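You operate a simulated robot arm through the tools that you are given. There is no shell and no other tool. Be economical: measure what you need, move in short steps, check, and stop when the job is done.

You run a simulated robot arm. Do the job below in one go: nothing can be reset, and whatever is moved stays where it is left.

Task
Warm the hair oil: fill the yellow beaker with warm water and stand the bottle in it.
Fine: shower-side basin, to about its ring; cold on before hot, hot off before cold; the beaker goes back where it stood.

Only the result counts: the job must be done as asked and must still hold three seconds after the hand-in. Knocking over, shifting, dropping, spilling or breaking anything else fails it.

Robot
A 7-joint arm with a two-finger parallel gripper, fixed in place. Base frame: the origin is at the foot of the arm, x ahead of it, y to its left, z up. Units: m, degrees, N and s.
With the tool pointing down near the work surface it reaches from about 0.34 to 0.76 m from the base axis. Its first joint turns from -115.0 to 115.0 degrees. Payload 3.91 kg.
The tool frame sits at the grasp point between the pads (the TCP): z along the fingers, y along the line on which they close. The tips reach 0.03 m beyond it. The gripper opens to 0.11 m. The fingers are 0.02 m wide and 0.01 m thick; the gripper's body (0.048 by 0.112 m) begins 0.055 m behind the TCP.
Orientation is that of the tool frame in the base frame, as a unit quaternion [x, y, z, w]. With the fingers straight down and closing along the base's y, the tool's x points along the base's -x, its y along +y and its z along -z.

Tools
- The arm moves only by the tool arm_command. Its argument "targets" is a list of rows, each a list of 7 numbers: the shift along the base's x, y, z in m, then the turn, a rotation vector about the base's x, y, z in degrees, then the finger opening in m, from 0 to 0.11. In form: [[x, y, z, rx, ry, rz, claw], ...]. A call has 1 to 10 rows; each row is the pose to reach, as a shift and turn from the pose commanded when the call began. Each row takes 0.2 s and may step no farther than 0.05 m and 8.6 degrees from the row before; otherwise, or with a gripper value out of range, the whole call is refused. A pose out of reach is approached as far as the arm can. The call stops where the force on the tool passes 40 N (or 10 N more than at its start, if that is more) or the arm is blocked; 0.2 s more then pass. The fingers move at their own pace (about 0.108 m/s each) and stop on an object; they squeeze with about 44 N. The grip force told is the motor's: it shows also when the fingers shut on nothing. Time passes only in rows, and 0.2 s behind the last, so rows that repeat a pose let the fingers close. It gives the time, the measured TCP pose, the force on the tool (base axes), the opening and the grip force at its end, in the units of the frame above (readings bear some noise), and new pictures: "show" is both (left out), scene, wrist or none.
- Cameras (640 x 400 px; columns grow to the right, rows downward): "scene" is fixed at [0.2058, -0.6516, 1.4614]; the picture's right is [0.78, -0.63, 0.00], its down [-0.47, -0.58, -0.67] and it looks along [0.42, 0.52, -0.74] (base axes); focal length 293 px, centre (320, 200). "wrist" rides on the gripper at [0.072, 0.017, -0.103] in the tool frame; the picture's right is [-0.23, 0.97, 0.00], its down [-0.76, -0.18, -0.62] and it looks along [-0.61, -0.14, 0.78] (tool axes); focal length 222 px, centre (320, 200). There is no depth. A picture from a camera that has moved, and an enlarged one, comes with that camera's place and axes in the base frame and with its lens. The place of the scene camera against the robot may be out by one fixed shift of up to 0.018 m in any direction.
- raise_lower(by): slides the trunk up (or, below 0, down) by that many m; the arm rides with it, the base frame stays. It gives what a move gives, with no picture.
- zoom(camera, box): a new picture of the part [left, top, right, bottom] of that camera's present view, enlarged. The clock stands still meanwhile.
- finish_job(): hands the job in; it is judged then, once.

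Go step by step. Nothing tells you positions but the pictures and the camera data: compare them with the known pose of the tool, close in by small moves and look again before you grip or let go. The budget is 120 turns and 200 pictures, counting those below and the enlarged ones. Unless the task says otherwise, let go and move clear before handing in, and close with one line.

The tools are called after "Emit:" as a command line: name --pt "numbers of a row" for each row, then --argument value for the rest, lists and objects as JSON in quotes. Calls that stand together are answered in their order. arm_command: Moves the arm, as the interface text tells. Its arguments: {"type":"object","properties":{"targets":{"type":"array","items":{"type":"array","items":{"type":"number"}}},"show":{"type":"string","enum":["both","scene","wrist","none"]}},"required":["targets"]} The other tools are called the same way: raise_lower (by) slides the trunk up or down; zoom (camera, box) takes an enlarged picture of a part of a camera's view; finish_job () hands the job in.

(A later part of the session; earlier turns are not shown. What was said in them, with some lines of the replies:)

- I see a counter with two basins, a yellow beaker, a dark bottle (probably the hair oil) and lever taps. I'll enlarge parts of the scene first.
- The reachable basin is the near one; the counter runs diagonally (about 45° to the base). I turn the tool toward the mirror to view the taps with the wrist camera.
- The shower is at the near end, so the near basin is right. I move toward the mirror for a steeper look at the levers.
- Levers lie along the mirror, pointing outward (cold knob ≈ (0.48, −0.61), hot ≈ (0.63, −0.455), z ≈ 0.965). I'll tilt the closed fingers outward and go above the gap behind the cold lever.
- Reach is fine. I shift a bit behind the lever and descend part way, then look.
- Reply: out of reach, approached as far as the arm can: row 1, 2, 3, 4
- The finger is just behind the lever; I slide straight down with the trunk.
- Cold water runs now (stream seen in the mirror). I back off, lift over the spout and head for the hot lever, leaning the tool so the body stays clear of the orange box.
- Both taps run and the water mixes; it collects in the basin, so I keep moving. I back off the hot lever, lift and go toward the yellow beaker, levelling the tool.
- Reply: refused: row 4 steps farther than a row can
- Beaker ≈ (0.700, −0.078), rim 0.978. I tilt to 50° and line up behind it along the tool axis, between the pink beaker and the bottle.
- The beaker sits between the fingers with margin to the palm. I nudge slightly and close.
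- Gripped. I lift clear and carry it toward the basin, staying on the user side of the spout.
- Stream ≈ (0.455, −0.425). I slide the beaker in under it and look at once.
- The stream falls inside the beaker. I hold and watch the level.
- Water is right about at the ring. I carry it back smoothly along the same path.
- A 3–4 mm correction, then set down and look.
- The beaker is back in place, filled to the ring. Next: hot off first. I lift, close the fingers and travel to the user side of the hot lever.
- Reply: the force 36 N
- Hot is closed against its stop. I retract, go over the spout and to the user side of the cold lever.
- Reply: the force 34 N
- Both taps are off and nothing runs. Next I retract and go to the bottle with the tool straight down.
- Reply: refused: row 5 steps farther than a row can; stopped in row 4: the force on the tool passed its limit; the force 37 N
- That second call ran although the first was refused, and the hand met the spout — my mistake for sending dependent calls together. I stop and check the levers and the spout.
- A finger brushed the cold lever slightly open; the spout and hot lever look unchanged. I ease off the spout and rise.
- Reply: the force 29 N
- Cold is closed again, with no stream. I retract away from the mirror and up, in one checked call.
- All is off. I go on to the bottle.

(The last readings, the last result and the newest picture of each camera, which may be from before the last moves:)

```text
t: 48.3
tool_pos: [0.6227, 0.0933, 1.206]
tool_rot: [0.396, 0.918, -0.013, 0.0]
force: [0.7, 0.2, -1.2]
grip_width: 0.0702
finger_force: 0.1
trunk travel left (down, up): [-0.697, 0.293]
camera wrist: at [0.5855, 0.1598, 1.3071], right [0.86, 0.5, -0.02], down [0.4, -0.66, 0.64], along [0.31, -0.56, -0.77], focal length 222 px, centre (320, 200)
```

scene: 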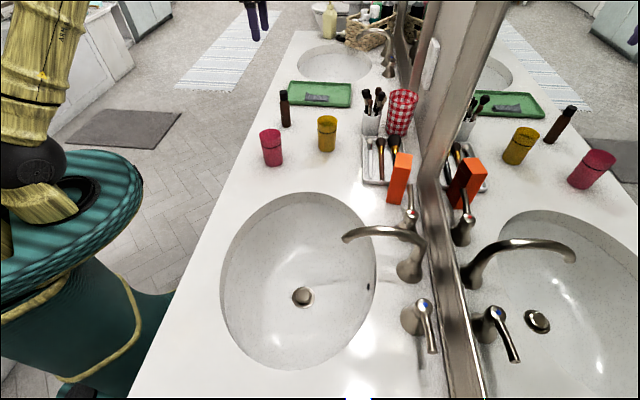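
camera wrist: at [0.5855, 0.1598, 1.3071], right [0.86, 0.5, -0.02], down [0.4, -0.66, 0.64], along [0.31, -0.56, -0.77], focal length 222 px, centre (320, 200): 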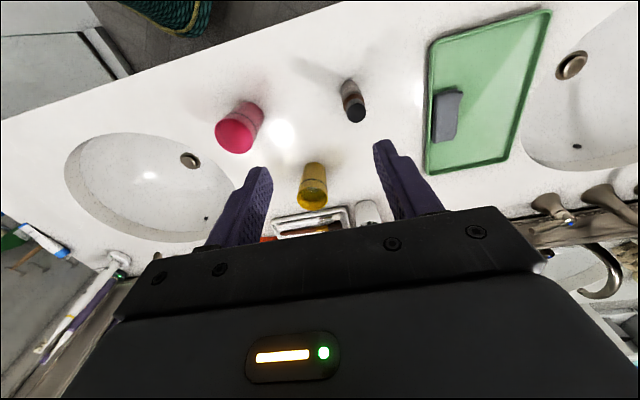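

Emit:
zoom --camera "wrist" --box '[280, 60, 420, 220]'

Emit:
zoom --camera "scene" --box '[250, 80, 350, 180]'

```text
2.50 times, centred on (350, 140) of wrist
camera zoom: at [0.5855, 0.1598, 1.3071], right [0.86, 0.5, -0.02], down [0.4, -0.66, 0.64], along [0.31, -0.56, -0.77], focal length 555 px, centre (245, 350)
```

zoom: 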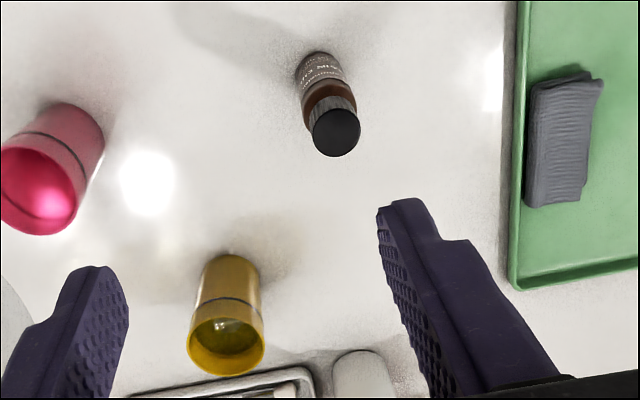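

```text
4.00 times, centred on (300, 130) of scene
camera zoom: at [0.2058, -0.6516, 1.4614], right [0.78, -0.63, 0.0], down [-0.47, -0.58, -0.67], along [0.42, 0.52, -0.74], focal length 1173 px, centre (400, 480)
```

zoom: 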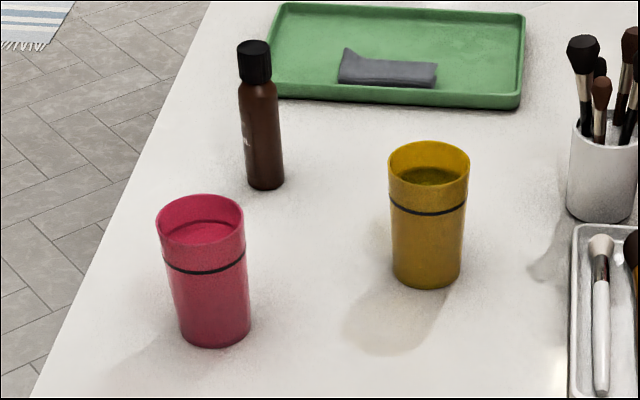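

Bottle ≈ (0.672, 0.097), top ≈ 1.004; beaker centre ≈ (0.703, −0.081). I centre over the bottle and descend part way.

Emit:
arm_command --pt "0.025 0.002 -0.03 0 0 0 0.07" --pt "0.049 0.0035 -0.06 0 0 0 0.07" --pt "0.049 0.0035 -0.1 0 0 0 0.07" --pt "0.049 0.0035 -0.14 0 0 0 0.07"

Emit:
zoom --camera "scene" --box '[250, 60, 350, 140]'

```text
t: 49.3
tool_pos: [0.6647, 0.0948, 1.0641]
tool_rot: [0.396, 0.918, -0.013, 0.001]
force: [-0.2, 0.6, -0.1]
grip_width: 0.07
finger_force: 0.0
trunk travel left (down, up): [-0.697, 0.293]
camera wrist: at [0.6284, 0.1606, 1.1677], right [0.86, 0.5, -0.02], down [0.4, -0.66, 0.64], along [0.31, -0.56, -0.77], focal length 222 px, centre (320, 200)
```

scene: 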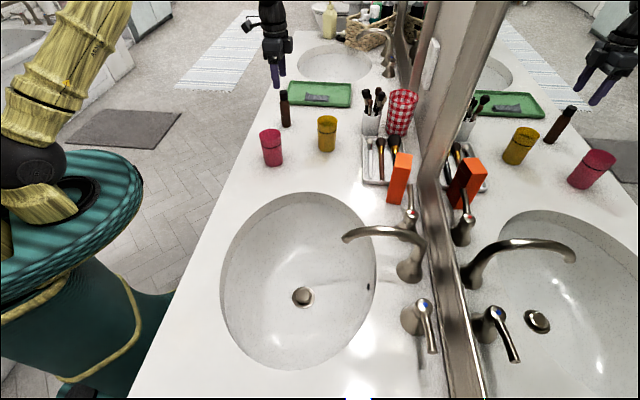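
wrist: 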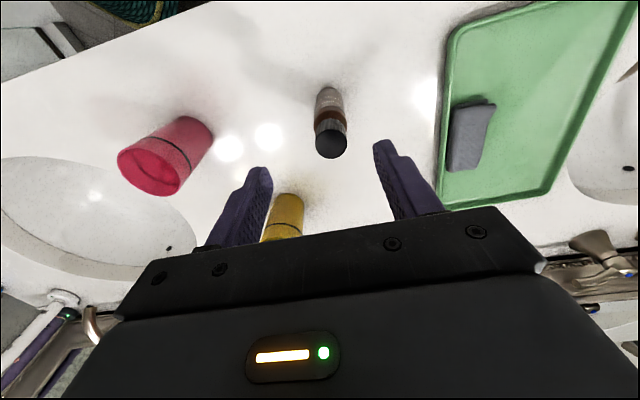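

```text
5.00 times, centred on (300, 100) of scene
camera zoom: at [0.2058, -0.6516, 1.4614], right [0.78, -0.63, 0.0], down [-0.47, -0.58, -0.67], along [0.42, 0.52, -0.74], focal length 1466 px, centre (420, 700)
```

zoom: 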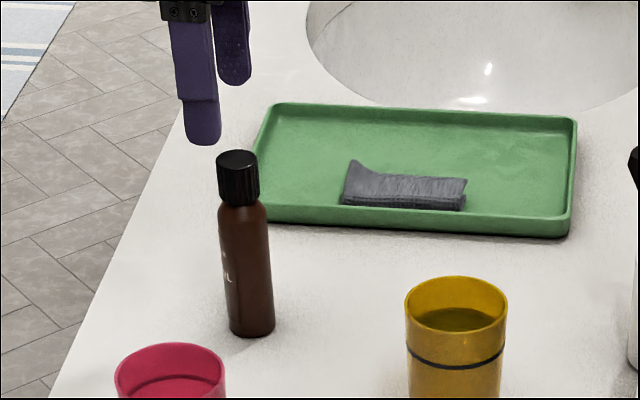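

Emit:
arm_command --pt "0.008 0.001 0 0 0 0 0.07" --pt "0.008 0.001 -0.025 0 0 0 0.07" --pt "0.008 0.001 -0.05 0 0 0 0.07"

Emit:
zoom --camera "scene" --box '[250, 60, 350, 140]'

```text
t: 50.1
tool_pos: [0.6746, 0.0962, 1.0159]
tool_rot: [0.396, 0.918, -0.012, 0.002]
force: [0.4, -1.1, 0.3]
grip_width: 0.0698
finger_force: 0.0
trunk travel left (down, up): [-0.697, 0.293]
camera wrist: at [0.6381, 0.1628, 1.1191], right [0.86, 0.5, -0.02], down [0.4, -0.66, 0.64], along [0.31, -0.56, -0.77], focal length 222 px, centre (320, 200)
```

scene: 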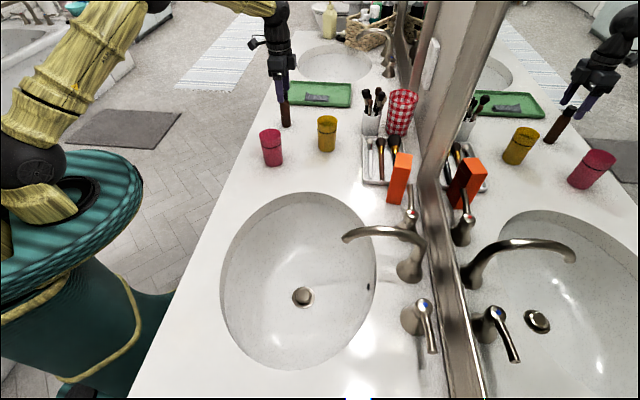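
wrist: 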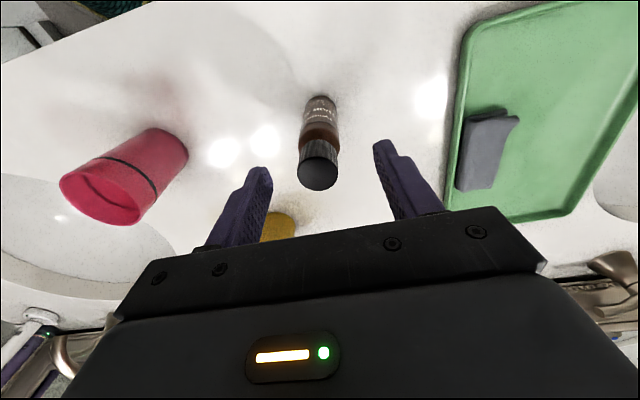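

```text
5.00 times, centred on (300, 100) of scene
camera zoom: at [0.2058, -0.6516, 1.4614], right [0.78, -0.63, 0.0], down [-0.47, -0.58, -0.67], along [0.42, 0.52, -0.74], focal length 1466 px, centre (420, 700)
```

zoom: 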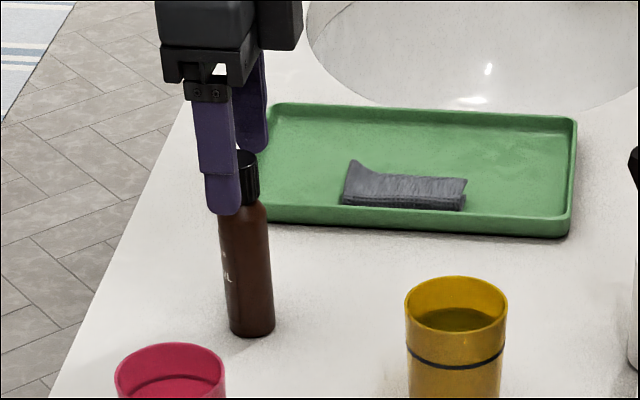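

Emit:
arm_command --pt "-0.0035 0.0035 -0.003 0 0 0 0.07" --pt "-0.0035 0.0035 -0.003 0 0 0 0.04" --pt "-0.0035 0.0035 -0.003 0 0 0 0.015" --pt "-0.0035 0.0035 -0.003 0 0 0 0.01" --pt "-0.0035 0.0035 -0.003 0 0 0 0.01"

Emit:
zoom --camera "scene" --box '[250, 60, 350, 140]'

```text
t: 51.3
tool_pos: [0.6701, 0.1004, 1.0135]
tool_rot: [0.396, 0.918, -0.012, 0.001]
force: [0.6, -0.2, 0.4]
grip_width: 0.0244
finger_force: 44.0
trunk travel left (down, up): [-0.697, 0.293]
camera wrist: at [0.6342, 0.1671, 1.1167], right [0.86, 0.5, -0.02], down [0.4, -0.66, 0.64], along [0.31, -0.56, -0.77], focal length 222 px, centre (320, 200)
```

scene: 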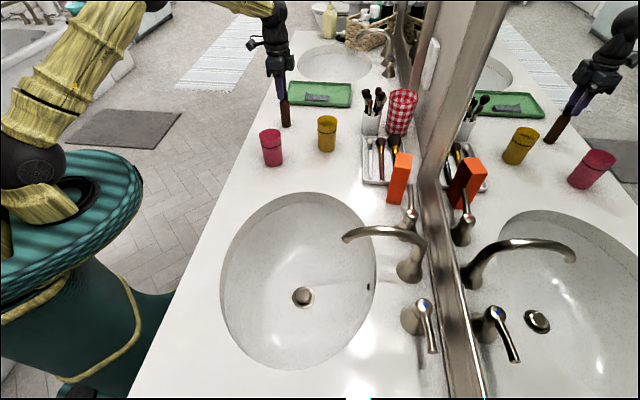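
wrist: 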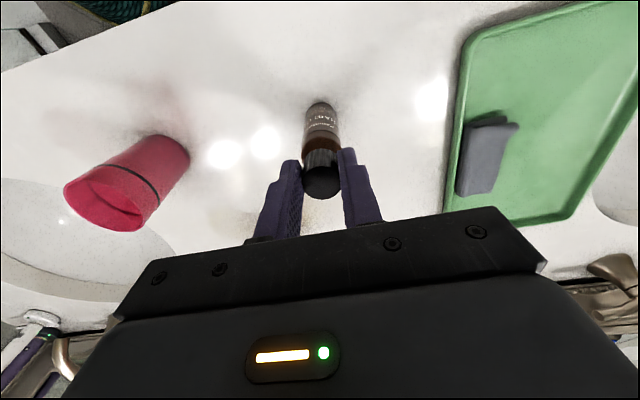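

```text
5.00 times, centred on (300, 100) of scene
camera zoom: at [0.2058, -0.6516, 1.4614], right [0.78, -0.63, 0.0], down [-0.47, -0.58, -0.67], along [0.42, 0.52, -0.74], focal length 1466 px, centre (420, 700)
```

zoom: 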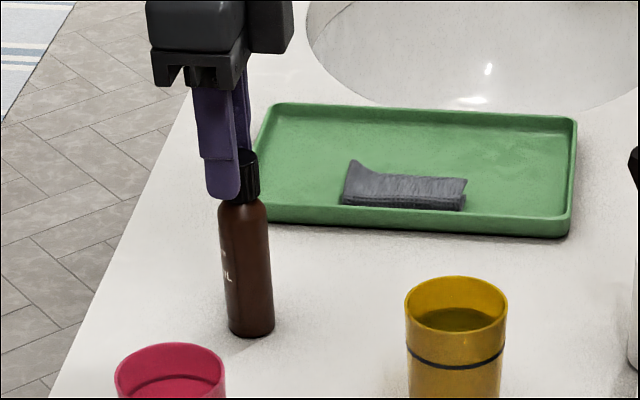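

Gripped at the cap. I lift straight up and move over the beaker.

Emit:
arm_command --pt "0 0 0.03 0 0 0 0.01" --pt "0 0 0.07 0 0 0 0.01" --pt "0 0 0.11 0 0 0 0.01" --pt "0 0 0.13 0 0 0 0.01" --pt "0.006 -0.035 0.13 0 0 0 0.01" --pt "0.012 -0.07 0.13 0 0 0 0.01" --pt "0.018 -0.105 0.13 0 0 0 0.01" --pt "0.024 -0.14 0.13 0 0 0 0.01" --pt "0.029 -0.165 0.13 0 0 0 0.01" --pt "0.031 -0.179 0.13 0 0 0 0.01"

Emit:
zoom --camera "scene" --box '[270, 60, 390, 170]'

Emit:
zoom --camera "wrist" --box '[220, 60, 420, 220]'

```text
t: 53.5
tool_pos: [0.7007, -0.0805, 1.1419]
tool_rot: [0.396, 0.918, -0.012, 0.001]
force: [-1.5, -0.1, -1.7]
grip_width: 0.0244
finger_force: 44.2
trunk travel left (down, up): [-0.697, 0.293]
camera wrist: at [0.664, -0.0134, 1.2445], right [0.86, 0.5, -0.02], down [0.4, -0.66, 0.64], along [0.31, -0.56, -0.77], focal length 222 px, centre (320, 200)
```

scene: 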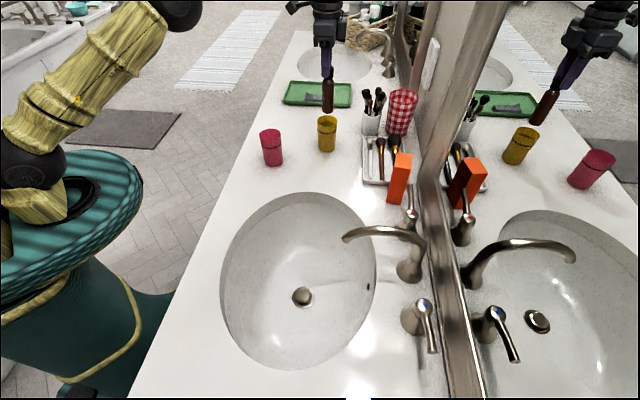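
wrist: 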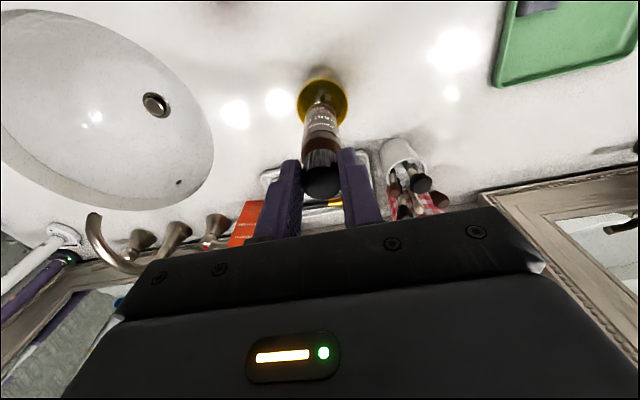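

```text
3.64 times, centred on (330, 115) of scene
camera zoom: at [0.2058, -0.6516, 1.4614], right [0.78, -0.63, 0.0], down [-0.47, -0.58, -0.67], along [0.42, 0.52, -0.74], focal length 1066 px, centre (284, 509)
```

zoom: 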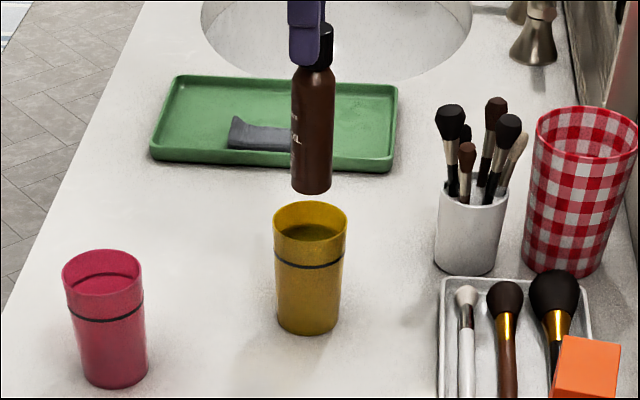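

```text
2.50 times, centred on (320, 140) of wrist
camera zoom: at [0.664, -0.0134, 1.2445], right [0.86, 0.5, -0.02], down [0.4, -0.66, 0.64], along [0.31, -0.56, -0.77], focal length 555 px, centre (320, 350)
```

zoom: 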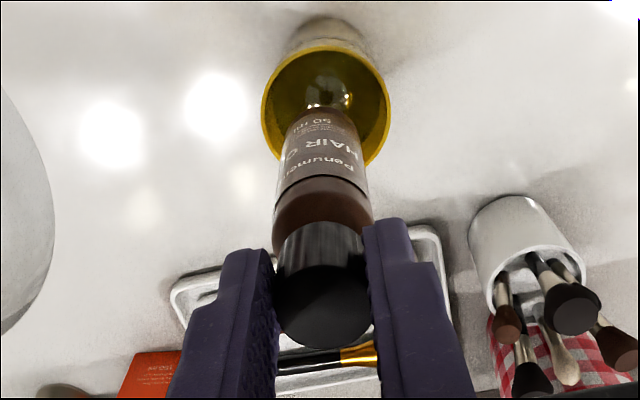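

The bottle is centred over the beaker. I lower it into the mouth and check.

Emit:
arm_command --pt "0 0 -0.02 0 0 0 0.01" --pt "0 0 -0.04 0 0 0 0.01" --pt "0 0 -0.055 0 0 0 0.01" --pt "0 0 -0.07 0 0 0 0.01"

Emit:
zoom --camera "scene" --box '[270, 60, 390, 170]'

Emit:
zoom --camera "wrist" --box '[220, 60, 420, 220]'

```text
t: 54.5
tool_pos: [0.7017, -0.0772, 1.0711]
tool_rot: [0.396, 0.918, -0.012, 0.001]
force: [1.2, -0.5, -0.8]
grip_width: 0.0245
finger_force: 43.5
trunk travel left (down, up): [-0.697, 0.293]
camera wrist: at [0.6666, -0.0113, 1.1732], right [0.86, 0.5, -0.02], down [0.4, -0.66, 0.64], along [0.31, -0.56, -0.77], focal length 222 px, centre (320, 200)
```

scene: 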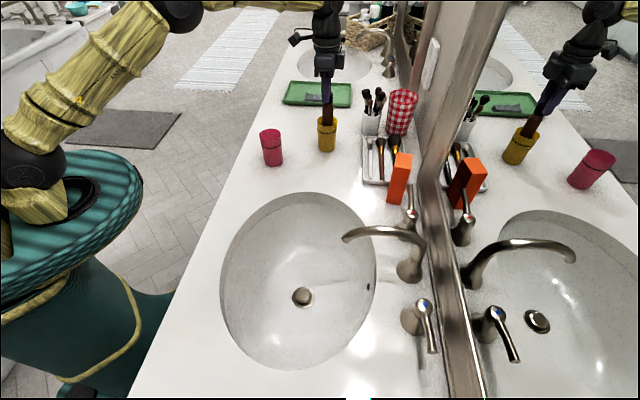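
wrist: 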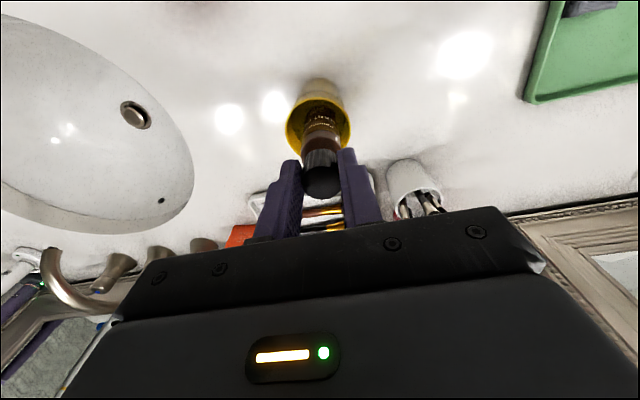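

```text
3.64 times, centred on (330, 115) of scene
camera zoom: at [0.2058, -0.6516, 1.4614], right [0.78, -0.63, 0.0], down [-0.47, -0.58, -0.67], along [0.42, 0.52, -0.74], focal length 1066 px, centre (284, 509)
```

zoom: 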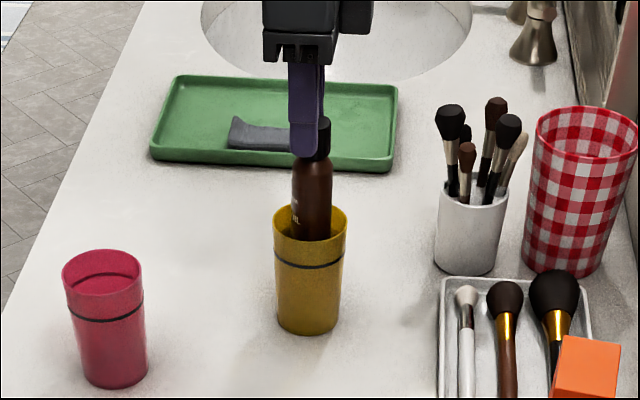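

```text
2.50 times, centred on (320, 140) of wrist
camera zoom: at [0.6666, -0.0113, 1.1732], right [0.86, 0.5, -0.02], down [0.4, -0.66, 0.64], along [0.31, -0.56, -0.77], focal length 555 px, centre (320, 350)
```

zoom: 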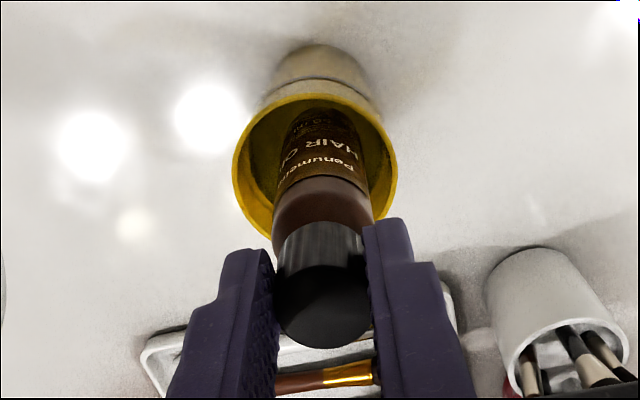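

Emit:
arm_command --pt "0 0 -0.012 0 0 0 0.01" --pt "0 0 -0.024 0 0 0 0.01" --pt "0 0 -0.036 0 0 0 0.01" --pt "0 0 -0.044 0 0 0 0.01"

Emit:
zoom --camera "scene" --box '[290, 80, 370, 160]'

Emit:
zoom --camera "wrist" --box '[220, 60, 420, 220]'

```text
t: 55.5
tool_pos: [0.7014, -0.0794, 1.0273]
tool_rot: [0.396, 0.918, -0.011, 0.001]
force: [-0.8, -0.2, -0.9]
grip_width: 0.0246
finger_force: 44.3
trunk travel left (down, up): [-0.697, 0.293]
camera wrist: at [0.6647, -0.0125, 1.129], right [0.86, 0.5, -0.02], down [0.4, -0.66, 0.64], along [0.31, -0.56, -0.77], focal length 222 px, centre (320, 200)
```

scene: 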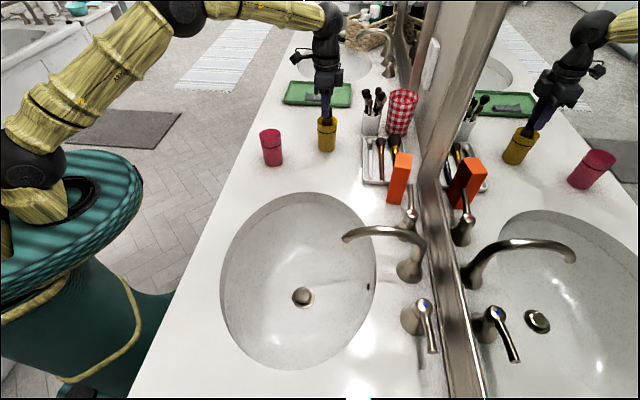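
wrist: 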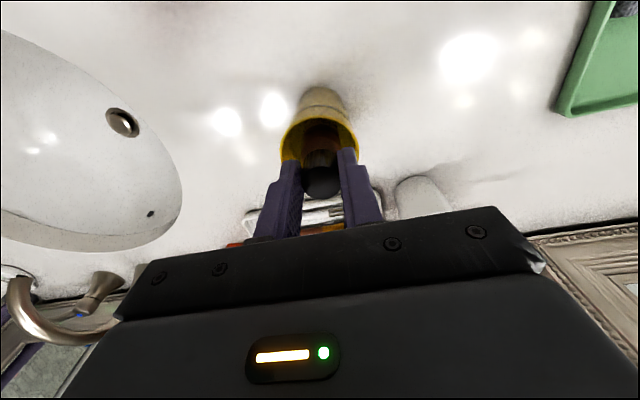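

```text
5.00 times, centred on (330, 120) of scene
camera zoom: at [0.2058, -0.6516, 1.4614], right [0.78, -0.63, 0.0], down [-0.47, -0.58, -0.67], along [0.42, 0.52, -0.74], focal length 1466 px, centre (270, 600)
```

zoom: 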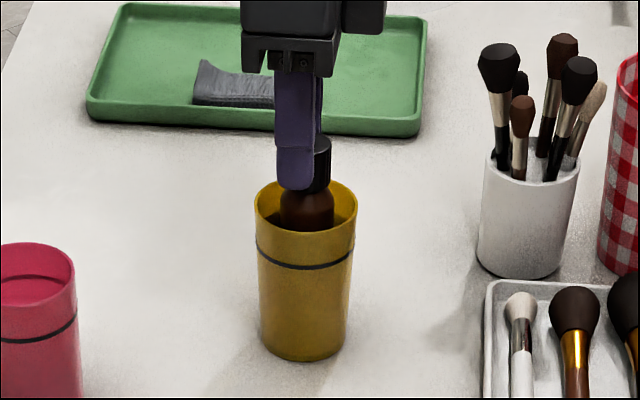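

```text
2.50 times, centred on (320, 140) of wrist
camera zoom: at [0.6647, -0.0125, 1.129], right [0.86, 0.5, -0.02], down [0.4, -0.66, 0.64], along [0.31, -0.56, -0.77], focal length 555 px, centre (320, 350)
```

zoom: 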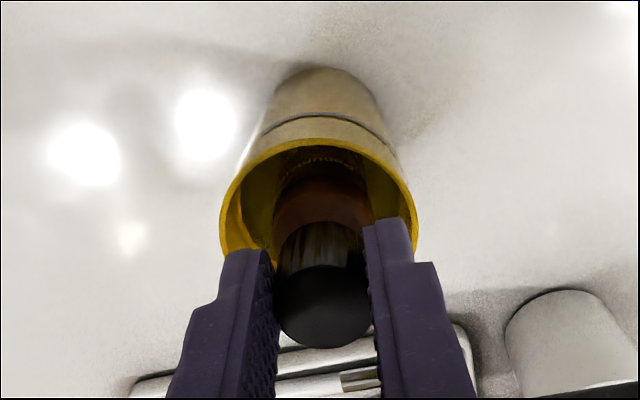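

Emit:
arm_command --pt "0 0 -0.004 0 0 0 0.01" --pt "0 0 -0.0075 0 0 0 0.01" --show "none"

```text
t: 56.1
tool_pos: [0.7015, -0.0784, 1.0207]
tool_rot: [0.396, 0.918, -0.012, 0.002]
force: [-0.5, 0.4, -0.6]
grip_width: 0.0244
finger_force: 44.4
trunk travel left (down, up): [-0.697, 0.293]
```

Emit:
arm_command --pt "0 0 -0.002 0 0 0 0.01" --pt "0 0 -0.003 0 0 0 0.01" --show "none"

Emit:
zoom --camera "scene" --box '[290, 80, 370, 160]'

```text
t: 56.7
tool_pos: [0.7017, -0.0795, 1.0179]
tool_rot: [0.397, 0.918, -0.011, 0.003]
force: [0.2, -0.1, 0.1]
grip_width: 0.0243
finger_force: 43.7
trunk travel left (down, up): [-0.697, 0.293]
```

```text
5.00 times, centred on (330, 120) of scene
camera zoom: at [0.2058, -0.6516, 1.4614], right [0.78, -0.63, 0.0], down [-0.47, -0.58, -0.67], along [0.42, 0.52, -0.74], focal length 1466 px, centre (270, 600)
```

zoom: 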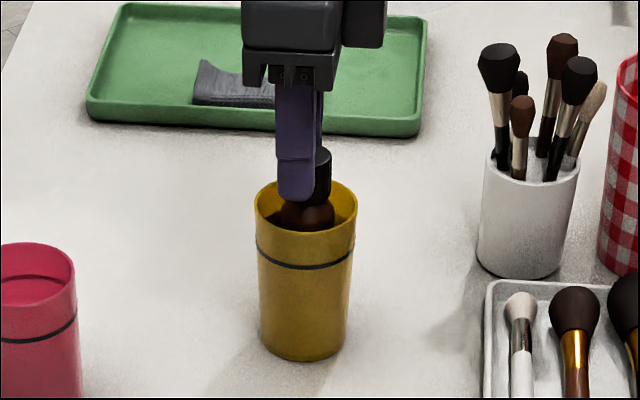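

Emit:
arm_command --pt "0 0 -0.0015 0 0 0 0.01" --pt "0 0 -0.0015 0 0 0 0.01" --show "none"

```text
t: 57.3
tool_pos: [0.7016, -0.078, 1.0182]
tool_rot: [0.397, 0.918, -0.012, 0.003]
force: [1.0, 1.1, 8.7]
grip_width: 0.0244
finger_force: 43.8
trunk travel left (down, up): [-0.697, 0.293]
```

The bottle stands on the beaker floor. I relieve the pressure, open slightly and rise straight up.

Emit:
arm_command --pt "0 0 0.0013 0 0 0 0.01" --pt "0 0 0.0013 0 0 0 0.03" --pt "0 0 0.0013 0 0 0 0.04" --pt "0 0 0.0013 0 0 0 0.045" --pt "0 0 0.015 0 0 0 0.045" --pt "0 0 0.05 0 0 0 0.045" --pt "0 0 0.1 0 0 0 0.045"

Emit:
zoom --camera "scene" --box '[290, 80, 370, 160]'

Emit:
zoom --camera "wrist" --box '[220, 60, 420, 220]'

```text
t: 58.9
tool_pos: [0.7028, -0.0794, 1.1166]
tool_rot: [0.396, 0.918, -0.013, 0.002]
force: [-0.4, -0.4, -0.6]
grip_width: 0.0451
finger_force: 0.2
trunk travel left (down, up): [-0.697, 0.293]
camera wrist: at [0.6651, -0.0116, 1.2194], right [0.86, 0.5, -0.02], down [0.4, -0.66, 0.64], along [0.31, -0.56, -0.77], focal length 222 px, centre (320, 200)
```

scene: 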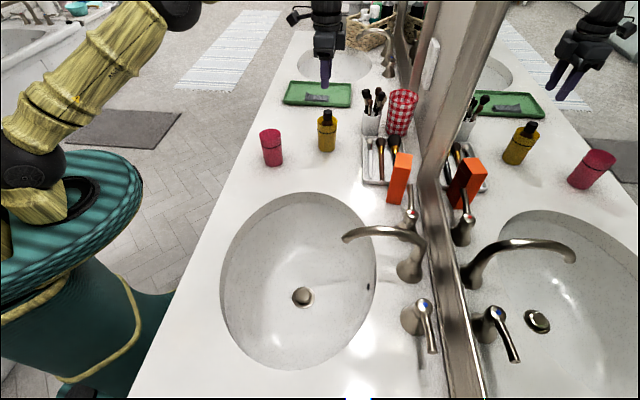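
wrist: 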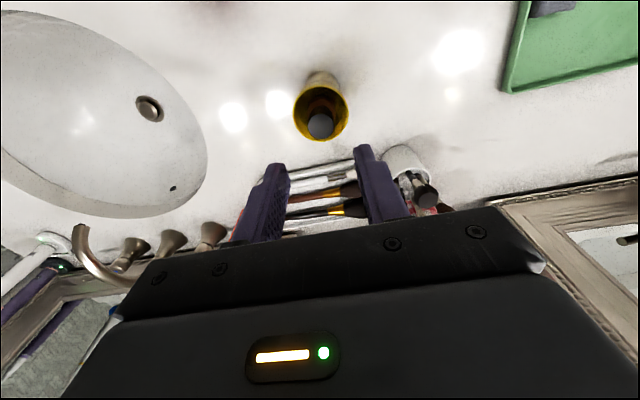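

```text
5.00 times, centred on (330, 120) of scene
camera zoom: at [0.2058, -0.6516, 1.4614], right [0.78, -0.63, 0.0], down [-0.47, -0.58, -0.67], along [0.42, 0.52, -0.74], focal length 1466 px, centre (270, 600)
```

zoom: 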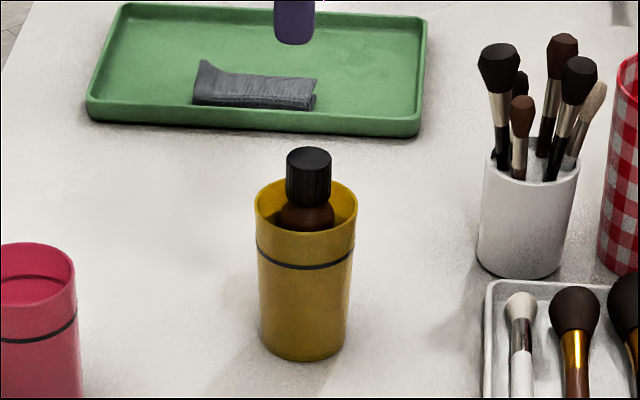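

```text
2.50 times, centred on (320, 140) of wrist
camera zoom: at [0.6651, -0.0116, 1.2194], right [0.86, 0.5, -0.02], down [0.4, -0.66, 0.64], along [0.31, -0.56, -0.77], focal length 555 px, centre (320, 350)
```

zoom: 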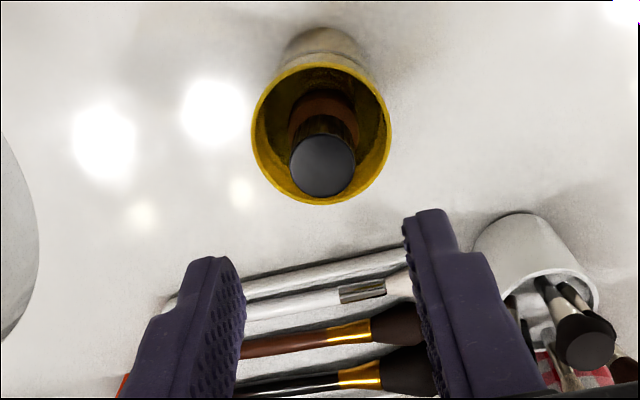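

The bottle stands in the beaker at its old place, both taps are off and the hand is clear. I hand in.

Emit:
finish_job

```text
The job is handed in.
```

The hair oil is standing in the yellow beaker, which is filled with warm water to a few millimetres below its ring and back where it stood, and both taps are off. After the taps were off, I hit the spout by mistake and nudged the cold tap slightly open for about 3 seconds. I closed it again, and the spout looked unmoved and the hot tap stayed off.
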